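You operate a simulated robot arm through the tools that you are given. There is no shell and no other tool. Be economical: measure what you need, move in short steps, check, and stop when the job is done.

The job below is to be done with a simulated two-armed robot. You get a single attempt, and the scene is never put back.

JOB
Take the lid off the jar and lay it down on the number eight table patch.

It is judged by the outcome, as a careful person would: the job done as asked, and still so three seconds after it is handed in. It fails if anything else is knocked over, pushed out of place, dropped, spilled or broken. Lids that push on must go on centred and level and be pressed home; caps that screw on are set level and turned clockwise until they are tight.

ROBOT AND FRAMES
Two 7-joint arms with two-finger parallel grippers on one trunk, on a base that drives. Base frame: it is fixed to the floor where the robot stands at the start and does not move with it; the origin is under the middle of the robot, x ahead of it, y to its left, z up; the surface under the hand at the start is at about z = 0.66. Lengths are in m, angles in degrees, forces in N, time in s.
The left shoulder is at the start at [0.05, 0.165, 1.03], the right one opposite. With the tool pointing down near the work surface each hand reaches from about 0.1 to 0.68 m from the robot's upright axis, wherever it stands, measured 20 degrees to its own side. Payload 3.91 kg a hand.
Tool frame (each hand has its own): the origin (TCP) lies between the finger pads and is the grasp point; the fingertips stand 0.03 m ahead of it; z points along the fingers, y is the line along which they close. The gripper opens to 0.11 m. The fingers are 0.02 m wide and 0.01 m thick; the gripper's body (0.048 by 0.112 m) begins 0.055 m behind the TCP.
Orientation is told as [roll, pitch, yaw] about the base's x, y, z axes, in that order, counted from this pose: with the fingers straight down and closing along the base's y, the tool's x points along the base's -x, its y along +y and its z along -z.

CONTROLS
- The arms move only by the tool arm_command. It takes "left_commands", "right_commands" or both (then of equal length, played together; a hand with none holds still); each is a list of rows, each an object of numbers (a shift or turn left out is 0, a gripper value left out holds the last): "dx", "dy", "dz": the shift along the base's x, y, z in m; "rx", "ry", "rz": the turn, a rotation vector about the base's x, y, z in degrees; "fingers": the finger opening in m, from 0 to 0.11. In form: [{"dx": .., "dy": .., "dz": .., "rx": .., "ry": .., "rz": .., "fingers": ..}, ...]. A call has 1 to 10 rows; each row shifts and turns the commanded pose from where the row before left it. Each row takes 0.2 s and may step no farther than 0.05 m and 8.6 degrees from the row before; otherwise, or with a gripper value out of range, the whole call is refused. Where a pose cannot be reached the arm comes as near as it can. A force on the tool above 40 N (or 10 N above the force at the start of the call, whichever is more), or a blocked arm, ends the call early, and 0.2 s more pass. Each finger travels about 0.045 m/s and halts on what it meets, pressing with about 36 N; the grip force reading is that of the motor and also rises with nothing between the fingers. The clock runs only during rows and for 0.2 s after the last one: add rows that do not move to give the fingers time. It gives the time, the measured TCP pose, the force on the tool (base axes), the opening and the grip force at its end, in the units of the frame above (readings bear some noise), with the torque about the TCP (base axes, N m) and any sound that the robot's microphone picked up, and new pictures: "show" is both (left out), scene, wrist or none (wrist: the cameras of the hands that moved).
- Cameras (640 x 400 px; columns grow to the right, rows downward): "scene" is now at [0.1109, -0.0183, 1.191]; the picture's right is [-0.18, -0.98, 0.00], its down [-0.65, 0.12, -0.75] and it looks along [0.74, -0.14, -0.66] (base axes); focal length 282 px, centre (320, 200). "left" rides on the left gripper at [0.073, -0.017, -0.103] in its tool frame; the picture's right is [0.23, 0.97, 0.00], its down [-0.76, 0.18, -0.62] and it looks along [-0.61, 0.14, 0.78] (tool axes); focal length 222 px, centre (320, 200). "right" rides on the right gripper at [0.072, 0.017, -0.103] in its tool frame; the picture's right is [-0.23, 0.97, 0.00], its down [-0.76, -0.18, -0.62] and it looks along [-0.61, -0.14, 0.78] (tool axes); focal length 222 px, centre (320, 200). There is no depth. A picture from a camera that has moved, and an enlarged one, comes with that camera's place and axes in the base frame and with its lens.
- raise_lower(by): slides the trunk up (or, below 0, down) by that many m; the arms and the scene camera ride with it, the base frame stays. It gives what a move gives, with no picture.
- steer(legs): drives the robot by 1 to 6 legs, each [ahead, left, turn to the left] in m, m and degrees, along the robot's own axes; the way and the turn of a leg run together, so that a leg with both is an arc; at most 1.5 m and 180 degrees a leg. The arms and the cameras ride along, it lands a little off, and it stops where it bumps. It gives what a move gives, and a new picture of the scene camera.
- aim_head(pan, tilt): turns the head with the scene camera to pan (to the left, within 80 degrees either way) and tilt (down, from -29 to 69), counted from straight ahead of the robot. It gives what a move gives, and a new picture of the scene camera.
- close_up(camera, box): a new picture of the part [left, top, right, bottom] of that camera's present view, enlarged. The clock stands still meanwhile.
- finish_job(): hands the job in; it is judged then, once.

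Go step by step. Nothing tells you exact positions but the pictures and the camera data: compare them with the known pose of the tool, close in by small moves and look again before you grip or let go. The budget is 120 turns and 260 pictures, counting those below and the enlarged ones. Unless the task says otherwise, let go and move clear before handing in, and close with one line.

The tools are called after ">>>" as a command line: name --argument value ..., lists and objects as JSON in quotes. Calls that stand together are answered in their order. arm_command: Moves the arms, as the interface text tells. Its arguments: {"type":"object","properties":{"left_commands":{"type":"array","items":{"type":"object","properties":{"dx":{"type":"number"},"dy":{"type":"number"},"dz":{"type":"number"},"rx":{"type":"number"},"ry":{"type":"number"},"rz":{"type":"number"},"fingers":{"type":"number"}}}},"right_commands":{"type":"array","items":{"type":"object","properties":{"dx":{"type":"number"},"dy":{"type":"number"},"dz":{"type":"number"},"rx":{"type":"number"},"ry":{"type":"number"},"rz":{"type":"number"},"fingers":{"type":"number"}}}},"show":{"type":"string","enum":["both","scene","wrist","none"]}},"required":[]} The other tools are called the same way: raise_lower (by) slides the trunk up or down; steer (legs) drives the base; aim_head (pan, tilt) turns the head that bears the scene camera; close_up (camera, box) takes an enlarged picture of a part of a camera's view; finish_job () hands the job in.

At the start:

```text
time: 0.0
left_tool_pos: [0.4023, 0.1089, 0.9815]
left_orientation: [0.0, 0.0, 0.2]
left_ft_force: [0.5, 0.5, 0.9]
left_moment: [0.01, -0.02, 0.0]
left_width: 0.1099
left_grasp_force: 0.1
right_tool_pos: [0.4026, -0.3077, 0.9579]
right_orientation: [0.1, -0.1, 0.0]
right_ft_force: [0.8, -0.2, -1.1]
right_moment: [-0.04, 0.02, 0.0]
right_width: 0.1097
right_grasp_force: 0.0
trunk travel left (down, up): [-0.25, 0.253]
robot x, y, heading: [0.0002, -0.0022, 0.0]
head pan, tilt: [-10.5, 41.2]
```

scene: 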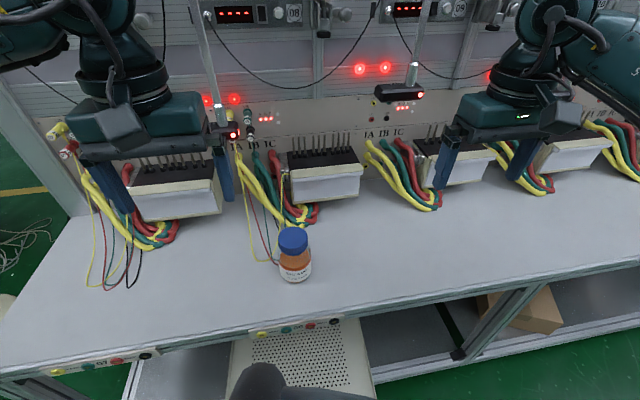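
right: 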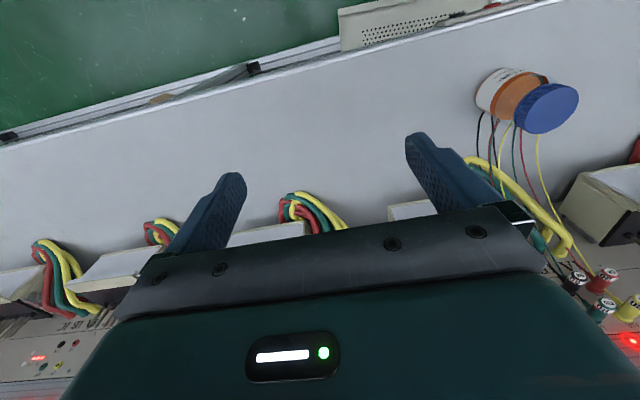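
left: 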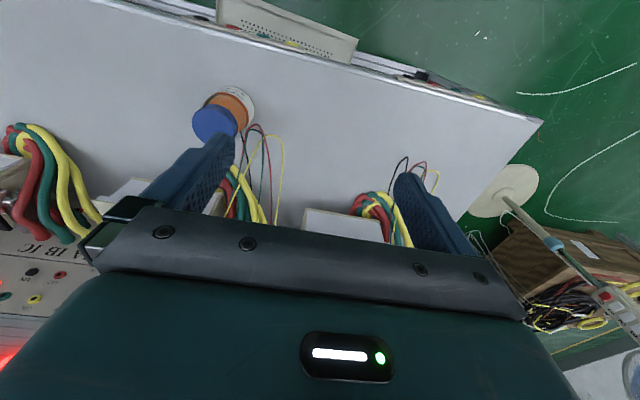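

I see the jar with a blue lid ahead on the bench, but no numbered patches yet. I'll look around with the head first.

>>> close_up --camera "scene" --box '[160, 180, 420, 342]'

>>> aim_head --pan 70 --tilt 35

>>> aim_head --pan -70 --tilt 35

```text
2.46 times, centred on (290, 261) of scene
camera zoom: at [0.1109, -0.0183, 1.191], right [-0.18, -0.98, 0.0], down [-0.65, 0.12, -0.75], along [0.74, -0.14, -0.66], focal length 693 px, centre (394, 50)
```

zoom: 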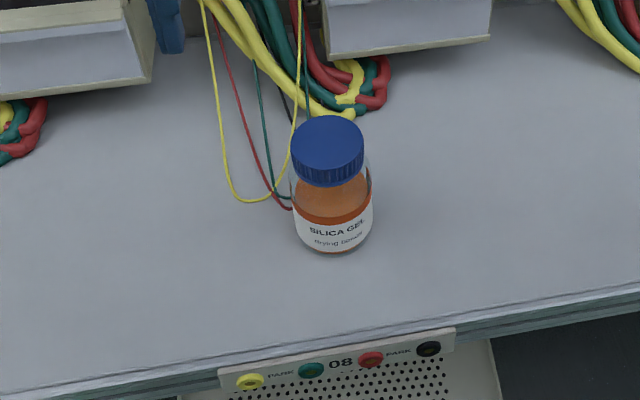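

```text
time: 1.5
left_tool_pos: [0.4024, 0.1075, 0.9827]
left_orientation: [0.0, 0.0, 0.1]
left_ft_force: [-0.4, 0.7, 0.0]
left_moment: [0.01, 0.01, 0.0]
left_width: 0.11
left_grasp_force: 0.1
right_tool_pos: [0.4025, -0.3076, 0.9579]
right_orientation: [-0.1, 0.1, 0.0]
right_ft_force: [0.5, -0.6, -0.5]
right_moment: [-0.01, 0.0, -0.03]
right_width: 0.1099
right_grasp_force: 0.1
trunk travel left (down, up): [-0.25, 0.253]
robot x, y, heading: [0.0029, -0.0009, -0.0]
head pan, tilt: [70.0, 35.0]
camera scene: at [0.0583, 0.0798, 1.2003], right [0.94, -0.34, 0.0], down [-0.2, -0.54, -0.82], along [0.28, 0.77, -0.57], focal length 282 px, centre (320, 200)
```

scene: 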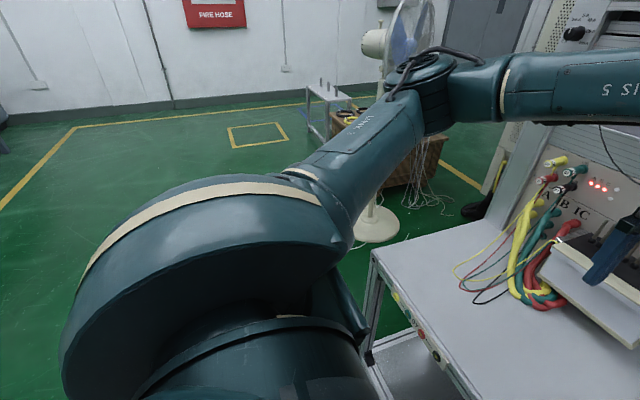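

```text
time: 3.8
left_tool_pos: [0.4025, 0.1087, 0.9814]
left_orientation: [-0.1, 0.0, 0.2]
left_ft_force: [0.0, -0.6, -0.4]
left_moment: [0.05, 0.01, -0.03]
left_width: 0.1099
left_grasp_force: 0.0
right_tool_pos: [0.4018, -0.3066, 0.9589]
right_orientation: [0.0, 0.1, 0.0]
right_ft_force: [0.1, -0.4, 0.0]
right_moment: [0.03, -0.02, -0.01]
right_width: 0.1101
right_grasp_force: 0.0
trunk travel left (down, up): [-0.25, 0.253]
robot x, y, heading: [0.0043, 0.0021, 0.0]
head pan, tilt: [-70.0, 35.0]
camera scene: at [0.0583, -0.0856, 1.2003], right [-0.94, -0.34, 0.0], down [-0.2, 0.54, -0.82], along [0.28, -0.77, -0.57], focal length 282 px, centre (320, 200)
```

scene: 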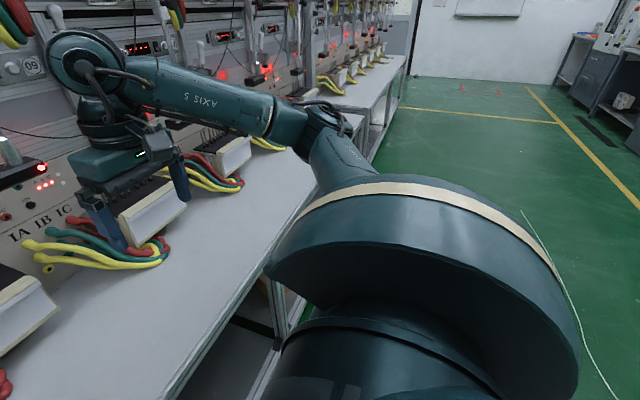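

The edge of the bench carries small socket strips, one reading "08". I'll look closer at these and the panels above.

>>> aim_head --pan 10 --tilt 60

>>> close_up --camera "scene" --box '[330, 100, 570, 250]'

>>> close_up --camera "scene" --box '[90, 130, 330, 280]'

>>> aim_head --pan 0 --tilt 15

```text
time: 5.3
left_tool_pos: [0.4026, 0.1087, 0.9818]
left_orientation: [0.0, 0.0, 0.1]
left_ft_force: [0.2, 0.3, -0.3]
left_moment: [0.0, 0.0, 0.02]
left_width: 0.1099
left_grasp_force: 0.1
right_tool_pos: [0.4022, -0.3088, 0.9583]
right_orientation: [0.1, 0.0, 0.0]
right_ft_force: [0.0, 0.3, -0.1]
right_moment: [-0.03, 0.02, -0.02]
right_width: 0.1097
right_grasp_force: 0.1
trunk travel left (down, up): [-0.25, 0.253]
robot x, y, heading: [-0.0013, -0.0009, 0.1]
head pan, tilt: [10.0, 60.0]
camera scene: at [0.0938, 0.0086, 1.166], right [0.17, -0.98, 0.0], down [-0.85, -0.15, -0.5], along [0.49, 0.09, -0.87], focal length 282 px, centre (320, 200)
```

scene: 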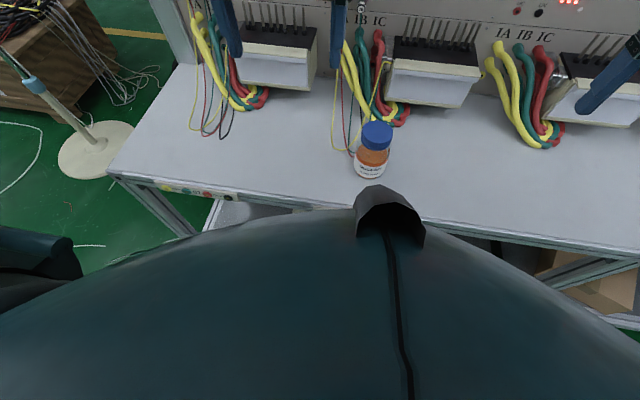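

```text
2.67 times, centred on (450, 175) of scene
camera zoom: at [0.0938, 0.0086, 1.166], right [0.17, -0.98, 0.0], down [-0.85, -0.15, -0.5], along [0.49, 0.09, -0.87], focal length 751 px, centre (-27, 267)
```

zoom: 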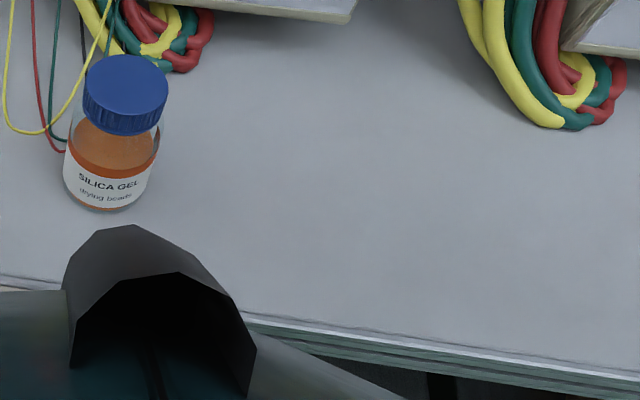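

```text
2.67 times, centred on (210, 205) of scene
camera zoom: at [0.0938, 0.0086, 1.166], right [0.17, -0.98, 0.0], down [-0.85, -0.15, -0.5], along [0.49, 0.09, -0.87], focal length 751 px, centre (613, 187)
```

zoom: 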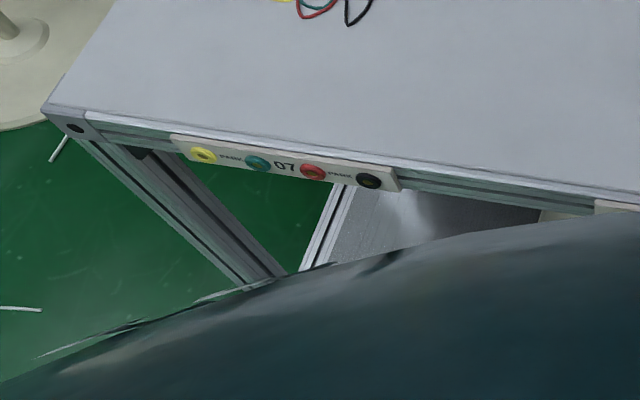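

```text
time: 6.4
left_tool_pos: [0.403, 0.1086, 0.9815]
left_orientation: [0.0, 0.0, 0.2]
left_ft_force: [-0.6, 0.3, 0.3]
left_moment: [0.01, 0.01, 0.0]
left_width: 0.1102
left_grasp_force: 0.1
right_tool_pos: [0.4033, -0.3089, 0.9582]
right_orientation: [0.0, 0.1, 0.0]
right_ft_force: [0.3, 0.4, -0.1]
right_moment: [0.0, 0.02, 0.0]
right_width: 0.11
right_grasp_force: 0.0
trunk travel left (down, up): [-0.25, 0.253]
robot x, y, heading: [-0.0022, -0.0002, -0.1]
head pan, tilt: [0.0, 15.0]
camera scene: at [0.1215, -0.0029, 1.2322], right [0.0, -1.0, 0.0], down [-0.26, 0.0, -0.97], along [0.97, 0.0, -0.26], focal length 282 px, centre (320, 200)
```

scene: 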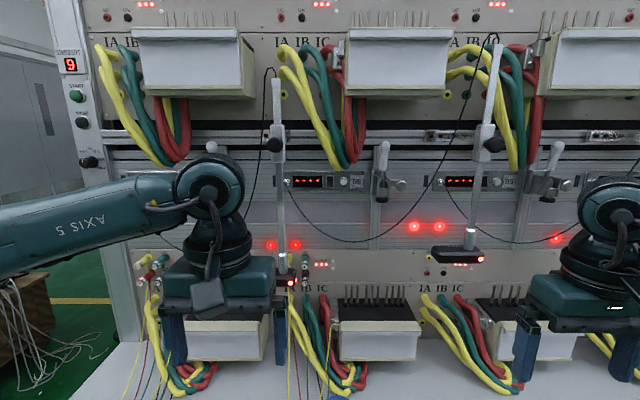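

Strips 07 and 08 are on the bench's front edge. I'll check the labels on the upper panels and view the 08 strip properly.

>>> close_up --camera "scene" --box '[260, 150, 580, 350]'

>>> aim_head --pan -10.5 --tilt 50

>>> close_up --camera "scene" --box '[0, 200, 320, 400]'

>>> close_up --camera "scene" --box '[320, 120, 640, 320]'

```text
2.00 times, centred on (420, 250) of scene
camera zoom: at [0.1215, -0.0029, 1.2322], right [0.0, -1.0, 0.0], down [-0.26, 0.0, -0.97], along [0.97, 0.0, -0.26], focal length 563 px, centre (120, 100)
```

zoom: 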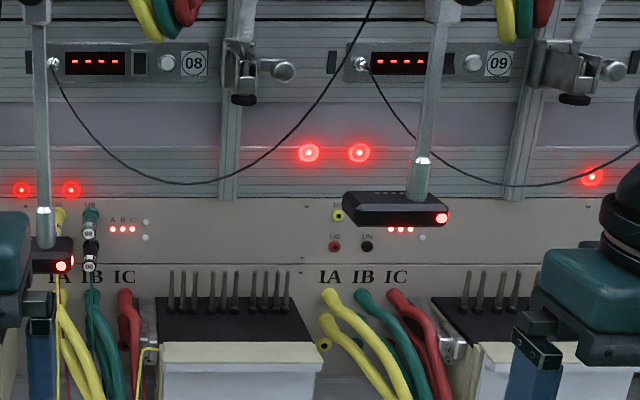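

```text
time: 7.4
left_tool_pos: [0.4038, 0.1086, 0.982]
left_orientation: [0.0, 0.0, 0.1]
left_ft_force: [-0.6, -0.1, 0.5]
left_moment: [-0.03, 0.03, 0.01]
left_width: 0.1097
left_grasp_force: 0.1
right_tool_pos: [0.4037, -0.3077, 0.9578]
right_orientation: [0.0, -0.1, 0.0]
right_ft_force: [1.6, -0.3, -0.1]
right_moment: [-0.01, 0.03, -0.02]
right_width: 0.11
right_grasp_force: 0.0
trunk travel left (down, up): [-0.25, 0.253]
robot x, y, heading: [0.0005, -0.0012, 0.2]
head pan, tilt: [-10.5, 50.0]
camera scene: at [0.1039, -0.0169, 1.1786], right [-0.18, -0.98, 0.0], down [-0.75, 0.14, -0.64], along [0.63, -0.12, -0.77], focal length 282 px, centre (320, 200)
```

scene: 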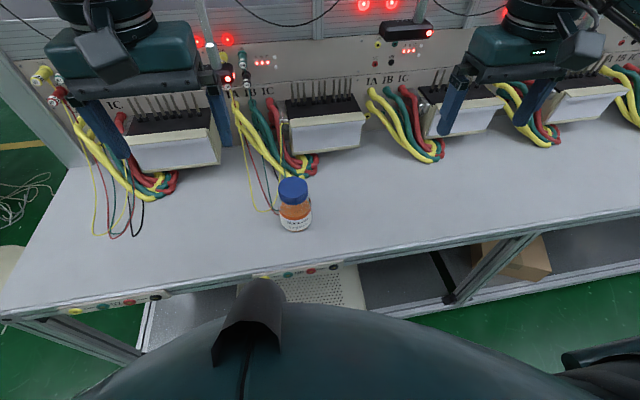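

```text
2.00 times, centred on (160, 300) of scene
camera zoom: at [0.1039, -0.0169, 1.1786], right [-0.18, -0.98, 0.0], down [-0.75, 0.14, -0.64], along [0.63, -0.12, -0.77], focal length 563 px, centre (640, 0)
```

zoom: 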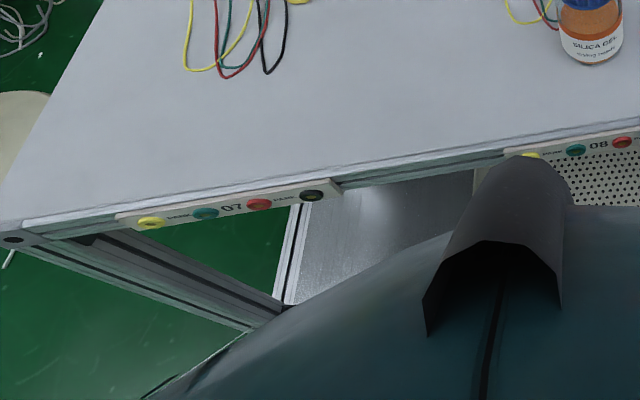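

```text
2.00 times, centred on (480, 220) of scene
camera zoom: at [0.1039, -0.0169, 1.1786], right [-0.18, -0.98, 0.0], down [-0.75, 0.14, -0.64], along [0.63, -0.12, -0.77], focal length 563 px, centre (0, 160)
```

zoom: 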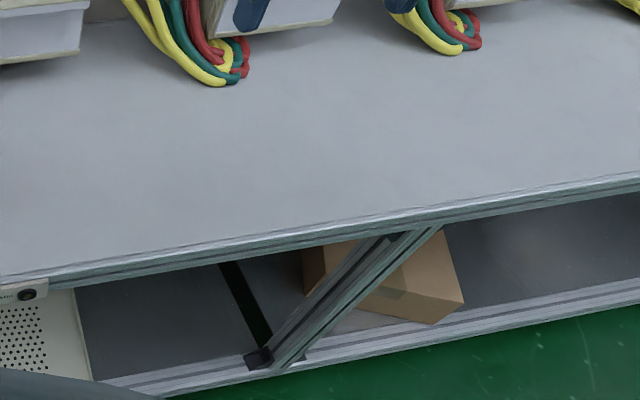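

I read the edge strips as numbering table sections: strip 08 spans about y +0.07 to -0.115, and the jar stands behind it at about (0.488, -0.035), cap top near z 0.763. The plan is to hold the jar with the right hand from the right, twist the cap off with the left hand from above, then lay it beside the jar on section 08. First I'll turn the right hand in the air.

>>> arm_command --right_commands '[{"rz": -8.5}, {"rz": -8.5}, {"rz": -8.5}, {"rz": -8.5}, {"rz": -8.5}, {"rz": -8.5}, {"rz": -8.5}, {"rz": -8.5}, {"rz": -8.5}, {"rz": -8.5}]' --show "none"

>>> arm_command --right_commands '[{"rz": -5}, {"rx": 8.5, "dz": -0.01}, {"rx": 8.5, "dz": -0.01}, {"rx": 8.5, "dz": -0.01}, {"rx": 8.5, "dz": -0.01}, {"rx": 8.5, "dz": -0.01}, {"rx": 8.5, "dz": -0.01}, {"rx": 8.5, "dz": -0.01}, {"rx": 8.5, "dz": -0.01}]'

```text
time: 9.6
left_tool_pos: [0.4017, 0.1089, 0.9822]
left_orientation: [0.0, 0.1, 0.2]
left_ft_force: [-0.2, -0.3, 0.2]
left_moment: [0.03, 0.03, 0.01]
left_width: 0.1099
left_grasp_force: 0.1
right_tool_pos: [0.4032, -0.3077, 0.9585]
right_orientation: [-0.1, 0.0, -85.2]
right_ft_force: [-0.5, 0.0, 0.4]
right_moment: [-0.06, -0.01, -0.02]
right_width: 0.1099
right_grasp_force: 0.0
trunk travel left (down, up): [-0.25, 0.253]
robot x, y, heading: [0.0029, -0.0004, 0.1]
head pan, tilt: [-10.5, 50.0]
```

```text
time: 11.6
left_tool_pos: [0.4016, 0.1091, 0.9816]
left_orientation: [0.0, 0.0, 0.1]
left_ft_force: [-0.5, 0.1, 0.2]
left_moment: [0.0, 0.0, 0.01]
left_width: 0.1099
left_grasp_force: 0.2
right_tool_pos: [0.4024, -0.3069, 0.8773]
right_orientation: [0.1, 68.1, -89.9]
right_ft_force: [-1.1, -0.6, -0.2]
right_moment: [0.01, 0.0, 0.0]
right_width: 0.1102
right_grasp_force: 0.1
trunk travel left (down, up): [-0.25, 0.253]
robot x, y, heading: [0.0037, 0.0033, 0.0]
head pan, tilt: [-10.5, 50.0]
camera scene: at [0.1039, -0.0171, 1.1785], right [-0.18, -0.98, 0.0], down [-0.75, 0.14, -0.64], along [0.63, -0.12, -0.77], focal length 282 px, centre (320, 200)
camera right: at [0.4177, -0.3763, 0.9847], right [0.97, -0.09, -0.21], down [-0.18, -0.86, -0.47], along [-0.14, 0.5, -0.85], focal length 222 px, centre (320, 200)
```

scene: 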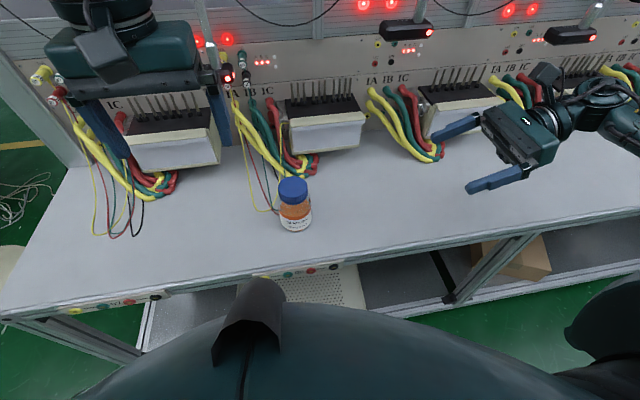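
right: 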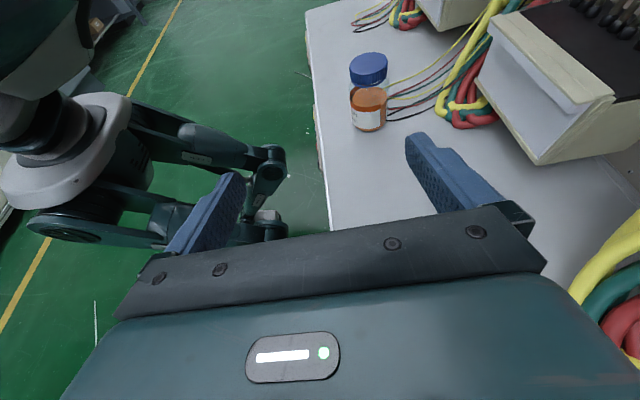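

Both views agree better with the table at z ≈ 0.68, the jar at about (0.475, -0.031) and its top at 0.782. I'll bring the right hand to a staging pose right of the jar.

>>> arm_command --right_commands '[{"dx": 0.018, "dy": 0.03, "dz": -0.03}, {"dx": 0.018, "dy": 0.03, "dz": -0.03}, {"dx": 0.018, "dy": 0.03, "dz": -0.035}, {"dx": 0.018, "dy": 0.03, "dz": -0.035}, {"dy": 0.02, "dz": -0.022, "rx": 2}, {}]'

```text
time: 13.0
left_tool_pos: [0.4024, 0.108, 0.9825]
left_orientation: [0.0, 0.0, 0.1]
left_ft_force: [-0.1, 0.2, -0.2]
left_moment: [-0.04, 0.05, -0.02]
left_width: 0.1101
left_grasp_force: 0.0
right_tool_pos: [0.4742, -0.1675, 0.7239]
right_orientation: [0.0, 69.9, -89.9]
right_ft_force: [-0.4, -0.7, 0.8]
right_moment: [-0.01, 0.03, 0.0]
right_width: 0.1097
right_grasp_force: 0.1
trunk travel left (down, up): [-0.25, 0.253]
robot x, y, heading: [0.0034, -0.0011, -0.1]
head pan, tilt: [-10.5, 50.0]
camera scene: at [0.1038, -0.0169, 1.1785], right [-0.18, -0.98, 0.0], down [-0.75, 0.14, -0.64], along [0.63, -0.12, -0.77], focal length 282 px, centre (320, 200)
camera right: at [0.4896, -0.2399, 0.8283], right [0.97, -0.08, -0.21], down [-0.18, -0.85, -0.5], along [-0.14, 0.53, -0.84], focal length 222 px, centre (320, 200)
```

scene: 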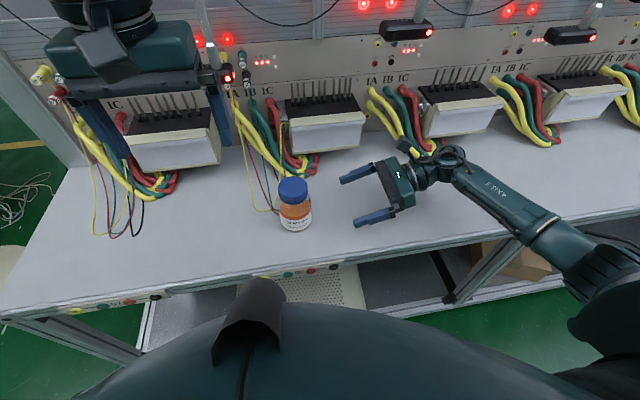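
right: 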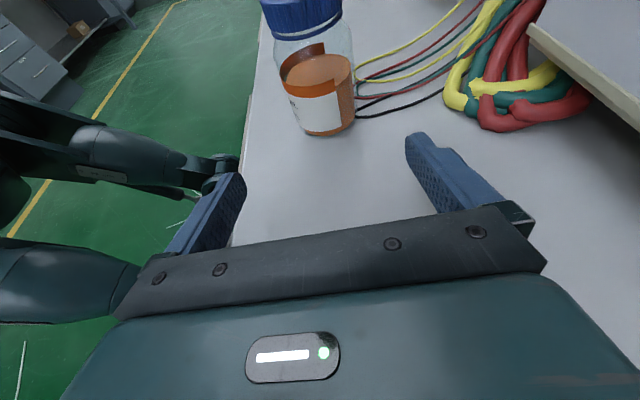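

Nearly in line. Thin wires lie close to the jar's far side, so I'll look closely before advancing.

>>> close_up --camera "right" --box '[230, 0, 550, 200]'

>>> close_up --camera "scene" --box '[220, 120, 420, 245]'

>>> close_up --camera "left" --box '[120, 40, 360, 190]'

```text
2.00 times, centred on (390, 100) of right
camera zoom: at [0.4896, -0.2399, 0.8283], right [0.97, -0.08, -0.21], down [-0.18, -0.85, -0.5], along [-0.14, 0.53, -0.84], focal length 444 px, centre (180, 400)
```

zoom: 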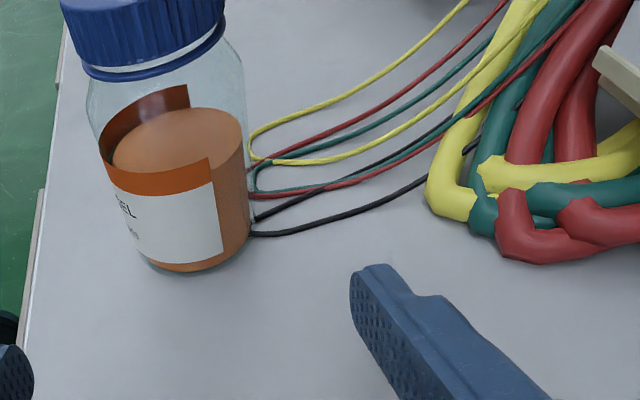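

```text
3.20 times, centred on (320, 182) of scene
camera zoom: at [0.1038, -0.0169, 1.1785], right [-0.18, -0.98, 0.0], down [-0.75, 0.14, -0.64], along [0.63, -0.12, -0.77], focal length 901 px, centre (320, 256)
```

zoom: 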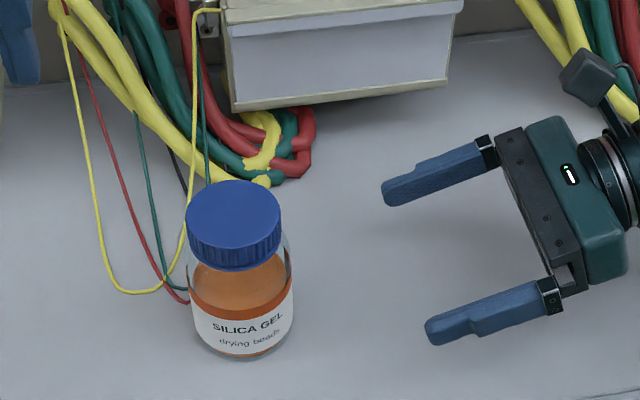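

```text
2.67 times, centred on (240, 115) of left
camera zoom: at [0.33, 0.0912, 1.0864], right [-0.23, 0.97, 0.0], down [0.76, 0.18, 0.62], along [0.61, 0.14, -0.78], focal length 592 px, centre (533, 427)
```

zoom: 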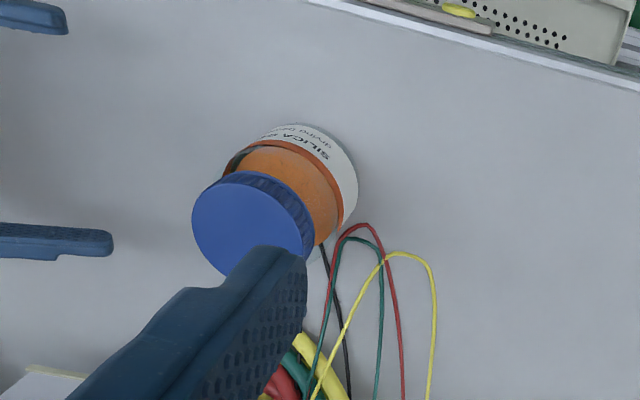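

The jar is at about (0.476, -0.033); the wires are behind-left of it, just past where the fingertips will end. I'll advance so the tips end just past the jar's axis, then close.

>>> arm_command --right_commands '[{"dx": 0.002, "dy": 0.03, "dz": -0.004}, {"dy": 0.03, "dz": -0.004}, {"dy": 0.03}, {"dy": 0.022}, {}]'

>>> close_up --camera "scene" --box '[220, 120, 420, 245]'

```text
time: 14.2
left_tool_pos: [0.4031, 0.1081, 0.9819]
left_orientation: [0.0, 0.0, 0.0]
left_ft_force: [0.2, 0.4, -1.1]
left_moment: [-0.03, 0.02, 0.01]
left_width: 0.1099
left_grasp_force: 0.0
right_tool_pos: [0.4771, -0.0529, 0.7172]
right_orientation: [0.0, 70.0, -90.0]
right_ft_force: [-0.1, 0.4, -0.5]
right_moment: [0.02, 0.02, 0.0]
right_width: 0.1101
right_grasp_force: 0.1
trunk travel left (down, up): [-0.25, 0.253]
robot x, y, heading: [-0.0031, -0.0024, 0.1]
head pan, tilt: [-10.5, 50.0]
camera scene: at [0.1038, -0.0169, 1.1785], right [-0.18, -0.98, 0.0], down [-0.75, 0.14, -0.64], along [0.63, -0.12, -0.77], focal length 282 px, centre (320, 200)
camera right: at [0.4931, -0.1262, 0.8213], right [0.97, -0.08, -0.21], down [-0.18, -0.85, -0.5], along [-0.14, 0.53, -0.84], focal length 222 px, centre (320, 200)
```

scene: 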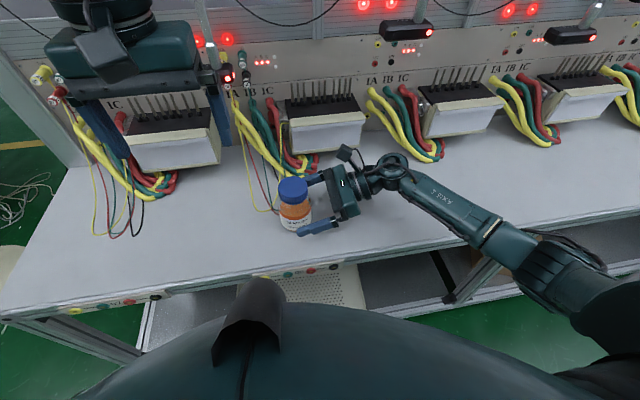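
right: 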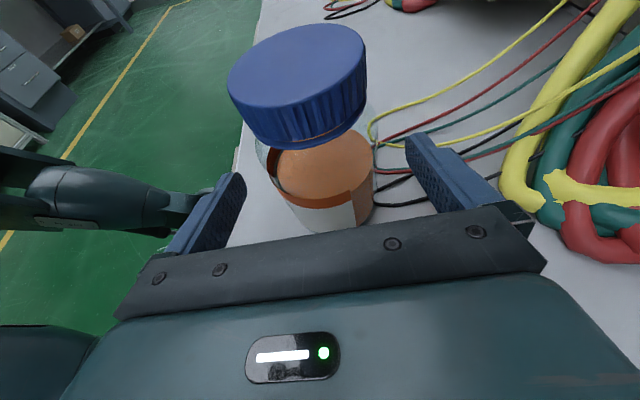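

```text
3.20 times, centred on (320, 182) of scene
camera zoom: at [0.1038, -0.0169, 1.1785], right [-0.18, -0.98, 0.0], down [-0.75, 0.14, -0.64], along [0.63, -0.12, -0.77], focal length 901 px, centre (320, 256)
```

zoom: 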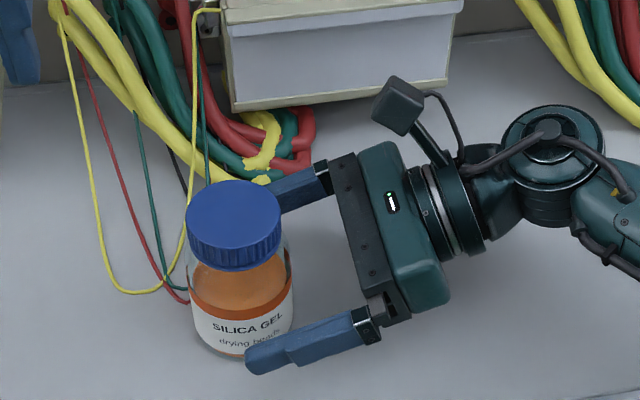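

The fingertips end just about at the jar's axis. I'll narrow the fingers a bit, advance 9 mm more, then close on the body.

>>> arm_command --right_commands '[{"fingers": 0.086}, {}, {"dy": 0.009}, {"fingers": 0.07}, {"fingers": 0.06}, {"fingers": 0.05}, {"fingers": 0.05}]'

>>> close_up --camera "scene" --box '[220, 120, 420, 245]'

```text
time: 15.8
left_tool_pos: [0.4026, 0.1079, 0.9823]
left_orientation: [-0.1, 0.0, 0.1]
left_ft_force: [0.0, 0.1, 0.4]
left_moment: [-0.03, -0.02, 0.0]
left_width: 0.1101
left_grasp_force: 0.1
right_tool_pos: [0.4766, -0.0455, 0.7179]
right_orientation: [0.0, 70.0, -90.1]
right_ft_force: [-0.5, -1.3, -0.5]
right_moment: [-0.03, -0.02, -0.05]
right_width: 0.0668
right_grasp_force: 36.2
trunk travel left (down, up): [-0.25, 0.253]
robot x, y, heading: [-0.0037, 0.0026, -0.1]
head pan, tilt: [-10.5, 50.0]
camera scene: at [0.1038, -0.017, 1.1785], right [-0.18, -0.98, 0.0], down [-0.75, 0.14, -0.64], along [0.63, -0.12, -0.77], focal length 282 px, centre (320, 200)
camera right: at [0.4928, -0.1177, 0.8216], right [0.97, -0.08, -0.21], down [-0.18, -0.85, -0.5], along [-0.14, 0.53, -0.84], focal length 222 px, centre (320, 200)
```

scene: 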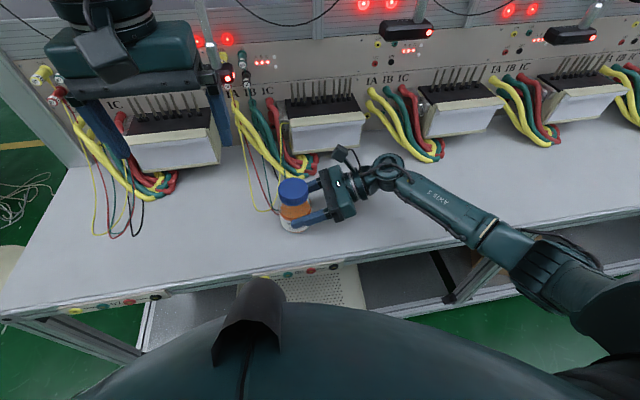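
right: 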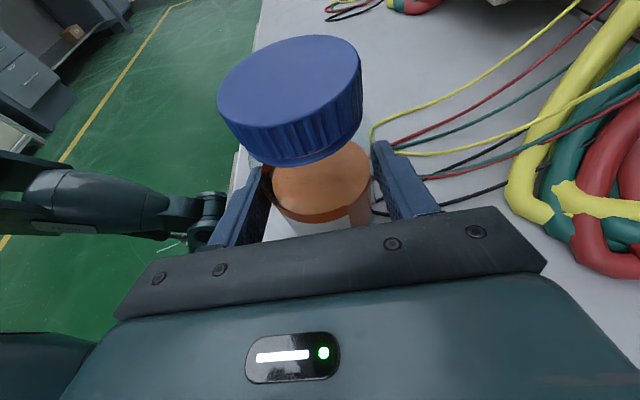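

```text
3.20 times, centred on (320, 182) of scene
camera zoom: at [0.1038, -0.017, 1.1785], right [-0.18, -0.98, 0.0], down [-0.75, 0.14, -0.64], along [0.63, -0.12, -0.77], focal length 901 px, centre (320, 256)
```

zoom: 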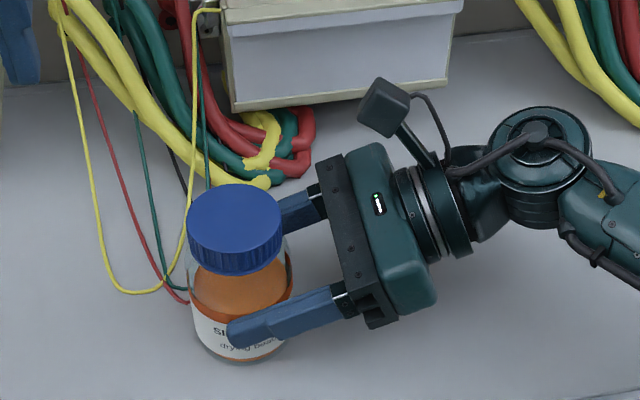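

The jar is firmly held (width 0.067) and hasn't moved; the cap's centre is at about (0.477, -0.035), top ≈ 0.772. Next I'll turn the left hand to yaw ≈ -130 (camera away from the right hand) while moving above the cap.

>>> arm_command --left_commands '[{"rz": -8.5, "dx": 0.0074, "dy": -0.0143, "dz": -0.005}, {"rz": -8.5, "dx": 0.0074, "dy": -0.0143, "dz": -0.005}, {"rz": -8.5, "dx": 0.0074, "dy": -0.0143, "dz": -0.005}, {"rz": -8.5, "dx": 0.0074, "dy": -0.0143, "dz": -0.005}, {"rz": -8.5, "dx": 0.0074, "dy": -0.0143, "dz": -0.005}, {"rz": -8.5, "dx": 0.0074, "dy": -0.0143, "dz": -0.005}, {"rz": -8.5, "dx": 0.0074, "dy": -0.0143, "dz": -0.005}, {"rz": -8.5, "dx": 0.0074, "dy": -0.0143, "dz": -0.005}, {"rz": -8.5, "dx": 0.0074, "dy": -0.0143, "dz": -0.005}, {"rz": -8.5, "dx": 0.0074, "dy": -0.0143, "dz": -0.005}]' --show "none"

>>> arm_command --left_commands '[{"rz": -8.5, "fingers": 0.08}, {"rz": -8.5}, {"rz": -8.5}, {"rz": -8.5}, {"rz": -8.5}, {}]'

```text
time: 18.0
left_tool_pos: [0.4586, -0.0006, 0.9446]
left_orientation: [0.0, 0.0, -65.1]
left_ft_force: [-0.3, -0.6, -0.3]
left_moment: [0.0, -0.02, -0.02]
left_width: 0.1098
left_grasp_force: 0.1
left hand out of reach, approached as far as the arm can: row 8, 9, 10
right_tool_pos: [0.4767, -0.0459, 0.7175]
right_orientation: [-0.1, 70.1, -90.0]
right_ft_force: [-0.6, -1.3, 0.4]
right_moment: [0.01, -0.01, 0.01]
right_width: 0.067
right_grasp_force: 35.5
trunk travel left (down, up): [-0.25, 0.253]
robot x, y, heading: [0.0007, 0.0036, 0.3]
head pan, tilt: [-10.5, 50.0]
```

```text
time: 19.4
left_tool_pos: [0.4584, -0.0008, 0.9445]
left_orientation: [0.0, 0.1, -65.1]
left_ft_force: [0.8, 0.6, -0.4]
left_moment: [-0.02, 0.0, 0.04]
left_width: 0.08
left_grasp_force: 0.0
left hand out of reach, approached as far as the arm can: row 1, 2, 3, 4, 5
right_tool_pos: [0.4774, -0.0452, 0.7165]
right_orientation: [0.0, 69.9, -90.1]
right_ft_force: [0.5, -0.6, 0.6]
right_moment: [0.03, -0.06, -0.01]
right_width: 0.0669
right_grasp_force: 36.0
trunk travel left (down, up): [-0.25, 0.253]
robot x, y, heading: [0.0016, -0.0002, -0.0]
head pan, tilt: [-10.5, 50.0]
camera scene: at [0.1038, -0.017, 1.1785], right [-0.18, -0.98, 0.0], down [-0.75, 0.14, -0.64], along [0.63, -0.12, -0.77], focal length 282 px, centre (320, 200)
camera left: at [0.413, 0.0578, 1.0492], right [0.79, 0.62, 0.0], down [0.48, -0.62, 0.62], along [0.38, -0.49, -0.78], focal length 222 px, centre (320, 200)
```

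scene: 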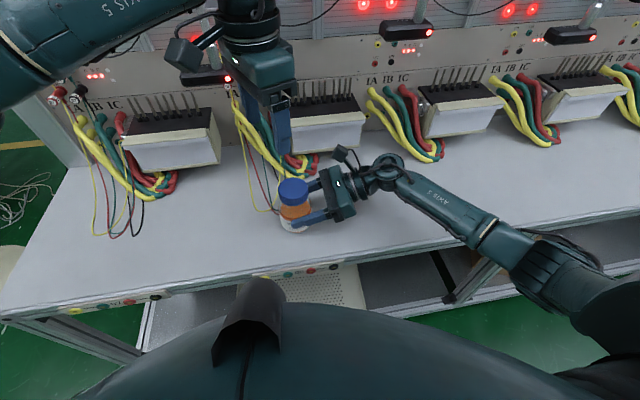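
left: 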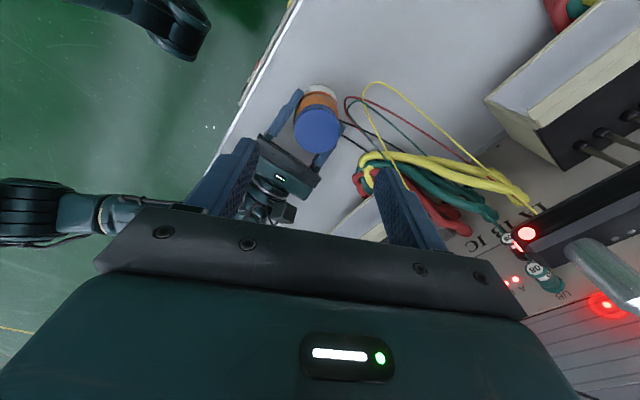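

The left hand stops turning at about yaw -65, which is still usable: I can sweep from -60 upward. I'll turn slightly back to see how the command tracks, and centre over the cap.

>>> arm_command --left_commands '[{"rz": 5, "dx": 0.006, "dy": -0.01, "dz": -0.02}, {"dx": 0.006, "dy": -0.01, "dz": -0.02}]' --show "none"

```text
time: 20.0
left_tool_pos: [0.4713, -0.0207, 0.9043]
left_orientation: [-0.1, -0.1, -60.0]
left_ft_force: [0.2, 0.2, 0.0]
left_moment: [-0.02, -0.01, 0.01]
left_width: 0.08
left_grasp_force: 0.0
right_tool_pos: [0.4774, -0.0448, 0.7175]
right_orientation: [0.0, 69.9, -90.0]
right_ft_force: [-0.1, -0.7, 0.3]
right_moment: [-0.04, -0.05, 0.02]
right_width: 0.0669
right_grasp_force: 35.7
trunk travel left (down, up): [-0.25, 0.253]
robot x, y, heading: [0.0006, -0.0016, 0.1]
head pan, tilt: [-10.5, 50.0]
```

The command is clipped cleanly (now at -60). Now I'll lower to just above the cap.

>>> arm_command --left_commands '[{"dx": 0.003, "dy": -0.007, "dz": -0.03}, {"dx": 0.003, "dy": -0.007, "dz": -0.03}, {"dz": -0.025}, {}]'

>>> close_up --camera "scene" --box '[220, 120, 420, 245]'

```text
time: 21.0
left_tool_pos: [0.4773, -0.036, 0.8188]
left_orientation: [0.0, -0.1, -60.1]
left_ft_force: [-0.8, 0.1, -0.1]
left_moment: [0.0, -0.02, -0.01]
left_width: 0.08
left_grasp_force: 0.1
right_tool_pos: [0.4762, -0.0446, 0.7174]
right_orientation: [0.0, 70.1, -90.1]
right_ft_force: [-0.5, -0.5, -0.9]
right_moment: [0.02, -0.05, 0.01]
right_width: 0.0668
right_grasp_force: 36.2
trunk travel left (down, up): [-0.25, 0.253]
robot x, y, heading: [0.0024, 0.0004, -0.1]
head pan, tilt: [-10.5, 50.0]
camera scene: at [0.1038, -0.0169, 1.1785], right [-0.18, -0.98, 0.0], down [-0.75, 0.14, -0.64], along [0.63, -0.12, -0.77], focal length 282 px, centre (320, 200)
camera left: at [0.4262, 0.019, 0.9236], right [0.73, 0.68, 0.0], down [0.53, -0.57, 0.62], along [0.43, -0.46, -0.78], focal length 222 px, centre (320, 200)
```

scene: 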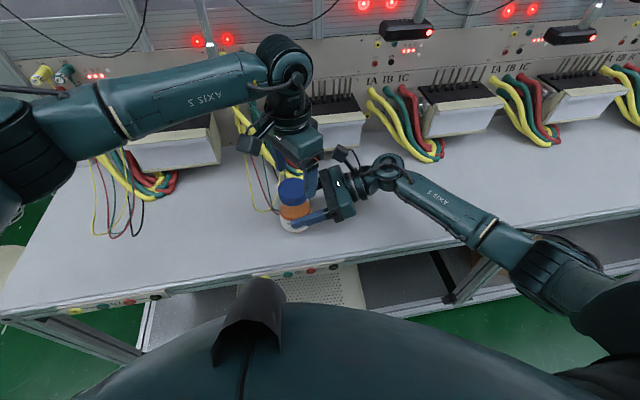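
left: 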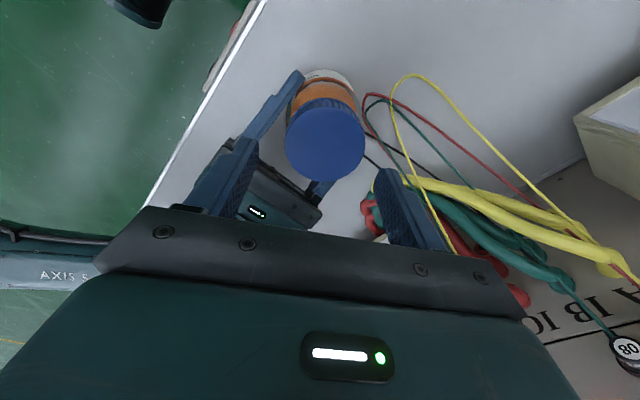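

```text
3.20 times, centred on (320, 182) of scene
camera zoom: at [0.1038, -0.0169, 1.1785], right [-0.18, -0.98, 0.0], down [-0.75, 0.14, -0.64], along [0.63, -0.12, -0.77], focal length 901 px, centre (320, 256)
```

zoom: 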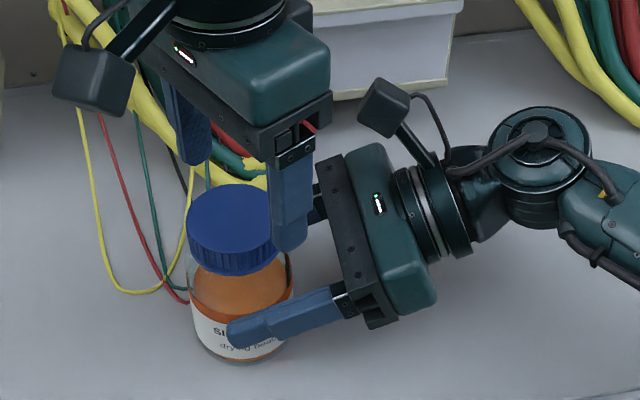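

Cap centre reads about (0.477, -0.032) and the fingers straddle it. I'll lower to TCP z ≈ 0.780 and close gently.

>>> arm_command --left_commands '[{"dy": 0.003, "dz": -0.015}, {"dz": -0.015}, {"dz": -0.009}, {}]' --show "none"

>>> close_up --camera "scene" --box '[220, 120, 420, 245]'

>>> close_up --camera "left" --box '[180, 50, 500, 250]'

>>> close_up --camera "right" --box '[140, 0, 460, 200]'

```text
time: 22.0
left_tool_pos: [0.4778, -0.0322, 0.7821]
left_orientation: [-0.1, 0.0, -60.1]
left_ft_force: [0.4, -0.8, -0.3]
left_moment: [-0.03, -0.04, 0.02]
left_width: 0.0801
left_grasp_force: 0.0
right_tool_pos: [0.4774, -0.0454, 0.7169]
right_orientation: [0.0, 70.0, -89.9]
right_ft_force: [-0.7, 0.8, -0.1]
right_moment: [0.02, -0.02, 0.0]
right_width: 0.0667
right_grasp_force: 35.9
trunk travel left (down, up): [-0.25, 0.253]
robot x, y, heading: [0.0001, -0.0, 0.0]
head pan, tilt: [-10.5, 50.0]
```

```text
3.20 times, centred on (320, 182) of scene
camera zoom: at [0.1038, -0.0169, 1.1785], right [-0.18, -0.98, 0.0], down [-0.75, 0.14, -0.64], along [0.63, -0.12, -0.77], focal length 901 px, centre (320, 256)
```

zoom: 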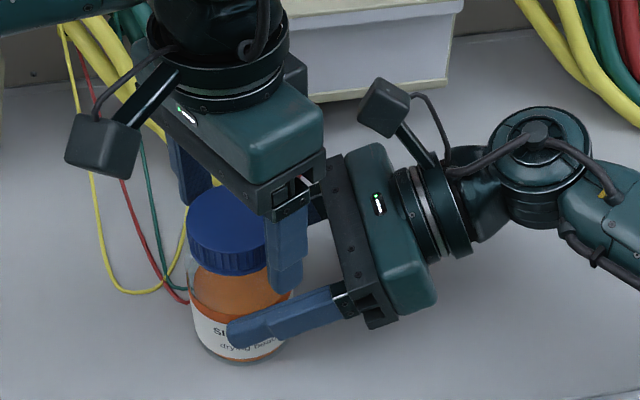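

```text
2.00 times, centred on (340, 150) of left
camera zoom: at [0.4265, 0.0221, 0.8856], right [0.73, 0.68, 0.0], down [0.53, -0.57, 0.62], along [0.43, -0.46, -0.78], focal length 444 px, centre (280, 300)
```

zoom: 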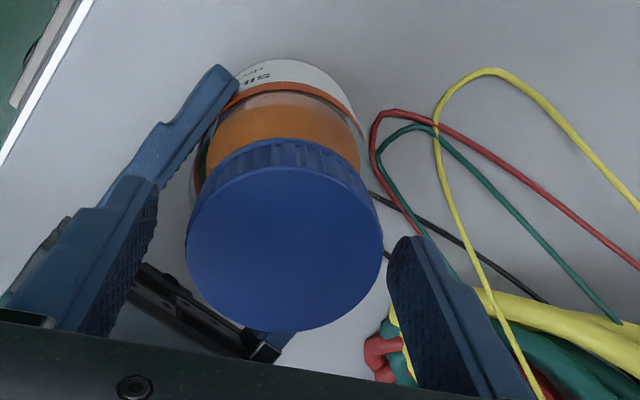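

```text
2.00 times, centred on (300, 100) of right
camera zoom: at [0.4928, -0.1176, 0.8216], right [0.97, -0.08, -0.21], down [-0.18, -0.85, -0.5], along [-0.14, 0.53, -0.84], focal length 444 px, centre (360, 400)
```

zoom: 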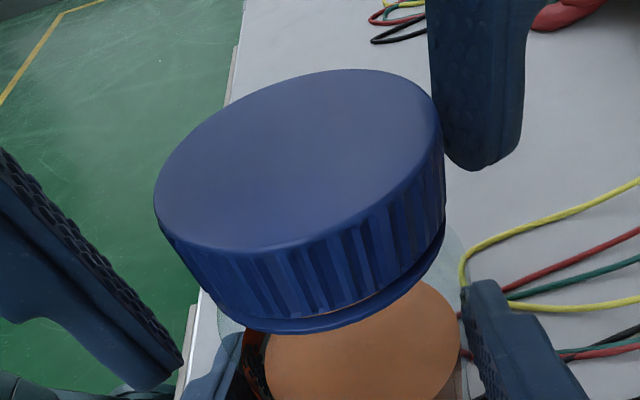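

The fingers straddle the cap evenly. Closing the left fingers.

>>> arm_command --left_commands '[{"fingers": 0.065}, {"fingers": 0.055}, {"fingers": 0.045}, {}]' --show "wrist"

```text
time: 23.0
left_tool_pos: [0.4775, -0.0318, 0.7813]
left_orientation: [0.0, 0.0, -60.0]
left_ft_force: [4.7, 2.2, -0.4]
left_moment: [0.04, -0.12, -0.03]
left_width: 0.0559
left_grasp_force: 36.0
right_tool_pos: [0.4771, -0.0452, 0.7158]
right_orientation: [0.0, 70.0, -89.9]
right_ft_force: [-3.8, -1.5, 1.7]
right_moment: [0.09, -0.25, 0.11]
right_width: 0.0668
right_grasp_force: 36.2
trunk travel left (down, up): [-0.25, 0.253]
robot x, y, heading: [-0.0028, 0.0043, 0.1]
head pan, tilt: [-10.5, 50.0]
camera left: at [0.4268, 0.0222, 0.8859], right [0.73, 0.68, 0.0], down [0.53, -0.57, 0.62], along [0.43, -0.45, -0.78], focal length 222 px, centre (320, 200)
```

left: 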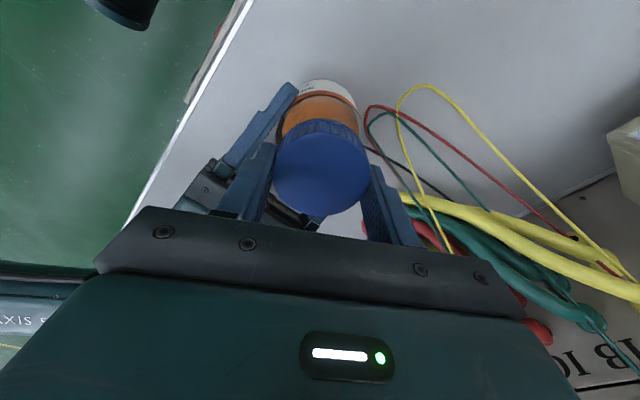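

Cap gripped (0.056 m). Now a test twist counterclockwise by about 17° to feel the torque.

>>> arm_command --left_commands '[{"rz": 4}, {"rz": 4}, {"rz": 4}, {"rz": 5}]' --show "wrist"

```text
time: 24.0
left_tool_pos: [0.4766, -0.0324, 0.7811]
left_orientation: [0.1, -0.2, -42.7]
left_ft_force: [11.5, 3.7, 10.2]
left_moment: [0.12, -0.22, -0.04]
left_width: 0.0551
left_grasp_force: 36.1
right_tool_pos: [0.4757, -0.0448, 0.7172]
right_orientation: [0.0, 70.0, -90.0]
right_ft_force: [-7.0, -3.8, -0.2]
right_moment: [0.03, -0.44, 0.17]
right_width: 0.0669
right_grasp_force: 36.1
trunk travel left (down, up): [-0.25, 0.253]
robot x, y, heading: [-0.002, -0.0002, -0.2]
head pan, tilt: [-10.5, 50.0]
camera left: at [0.4129, 0.0053, 0.8858], right [0.5, 0.87, 0.0], down [0.68, -0.39, 0.63], along [0.54, -0.31, -0.78], focal length 222 px, centre (320, 200)
```

left: 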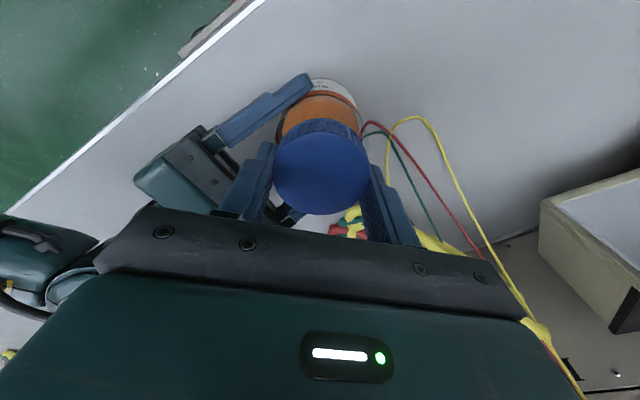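

The cap turned with a growing upward push: it's a screw cap, rising as it turns. I'll continue counterclockwise, lifting slightly with the thread and easing the sideways load.

>>> arm_command --left_commands '[{"rz": 6, "dx": 0.0008, "dy": 0.0003, "dz": 0.0004}, {"rz": 7, "dz": 0.0001}, {"rz": 7, "dz": 0.0001}, {"rz": 7, "dz": 0.0001}, {"rz": 7, "dz": 0.0001}]' --show "wrist"

```text
time: 25.2
left_tool_pos: [0.4781, -0.0303, 0.7829]
left_orientation: [-0.1, -0.1, -8.9]
left_ft_force: [10.5, 4.5, 10.6]
left_moment: [0.19, -0.29, -0.08]
left_width: 0.055
left_grasp_force: 35.9
right_tool_pos: [0.4758, -0.0445, 0.7178]
right_orientation: [0.0, 70.1, -89.9]
right_ft_force: [-13.7, -4.4, 0.4]
right_moment: [-0.01, -0.24, 0.18]
right_width: 0.0663
right_grasp_force: 35.8
trunk travel left (down, up): [-0.25, 0.253]
robot x, y, heading: [-0.0004, -0.0025, 0.2]
head pan, tilt: [-10.5, 50.0]
camera left: at [0.4037, -0.0368, 0.8863], right [-0.08, 1.0, 0.0], down [0.78, 0.06, 0.62], along [0.62, 0.05, -0.78], focal length 222 px, centre (320, 200)
```

left: 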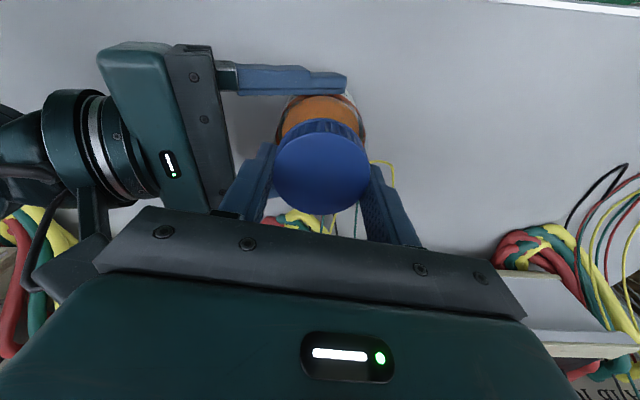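

The cap follows with steady force. Continuing to about yaw +35 with slightly more lift.

>>> arm_command --left_commands '[{"rz": 7, "dz": 0.0005}, {"rz": 7, "dz": 0.0002}, {"rz": 7, "dz": 0.0002}, {"rz": 7, "dz": 0.0002}, {"rz": 7, "dz": 0.0002}, {"rz": 7, "dz": 0.0002}]' --show "both"

>>> close_up --camera "scene" --box '[220, 120, 420, 245]'

```text
time: 26.6
left_tool_pos: [0.4783, -0.031, 0.7822]
left_orientation: [0.0, -0.2, 33.2]
left_ft_force: [8.4, 19.8, 5.5]
left_moment: [0.5, -0.11, -0.15]
left_width: 0.0549
left_grasp_force: 35.8
right_tool_pos: [0.4777, -0.0457, 0.7184]
right_orientation: [0.1, 69.8, -90.0]
right_ft_force: [-11.2, -18.3, 1.2]
right_moment: [0.68, -0.22, 0.25]
right_width: 0.0659
right_grasp_force: 36.1
trunk travel left (down, up): [-0.25, 0.253]
robot x, y, heading: [0.0037, -0.001, 0.1]
head pan, tilt: [-10.5, 50.0]
camera scene: at [0.1033, -0.0168, 1.1786], right [-0.18, -0.98, 0.0], down [-0.75, 0.14, -0.64], along [0.63, -0.12, -0.77], focal length 282 px, centre (320, 200)
camera left: at [0.427, -0.0843, 0.8869], right [-0.72, 0.69, 0.0], down [0.54, 0.56, 0.63], along [0.43, 0.45, -0.78], focal length 222 px, centre (320, 200)
```

scene: 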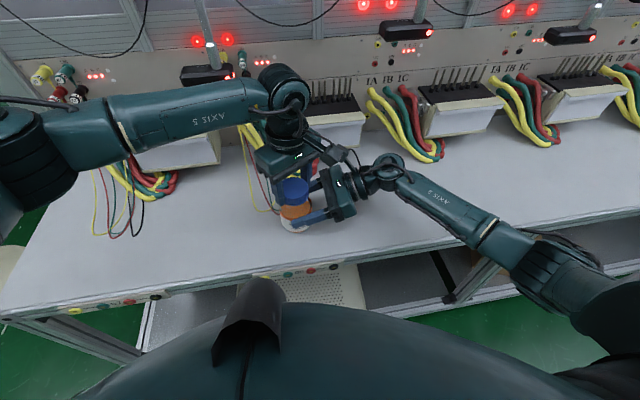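
left: 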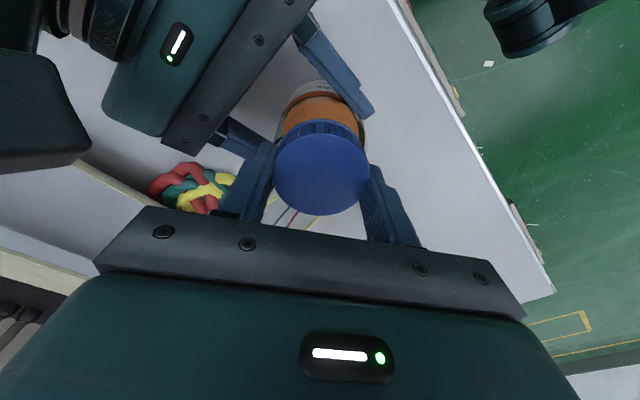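

```text
3.20 times, centred on (320, 182) of scene
camera zoom: at [0.1033, -0.0168, 1.1786], right [-0.18, -0.98, 0.0], down [-0.75, 0.14, -0.64], along [0.63, -0.12, -0.77], focal length 901 px, centre (320, 256)
```

zoom: 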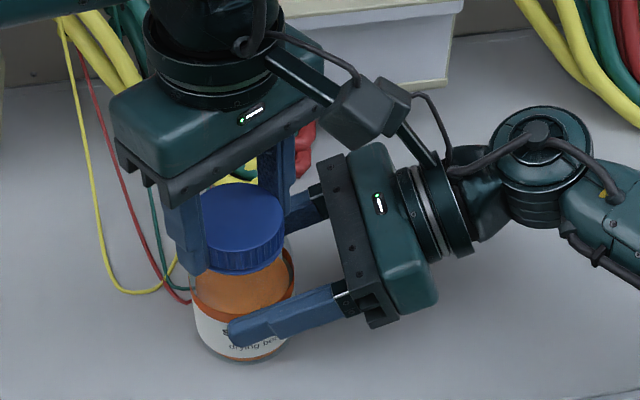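

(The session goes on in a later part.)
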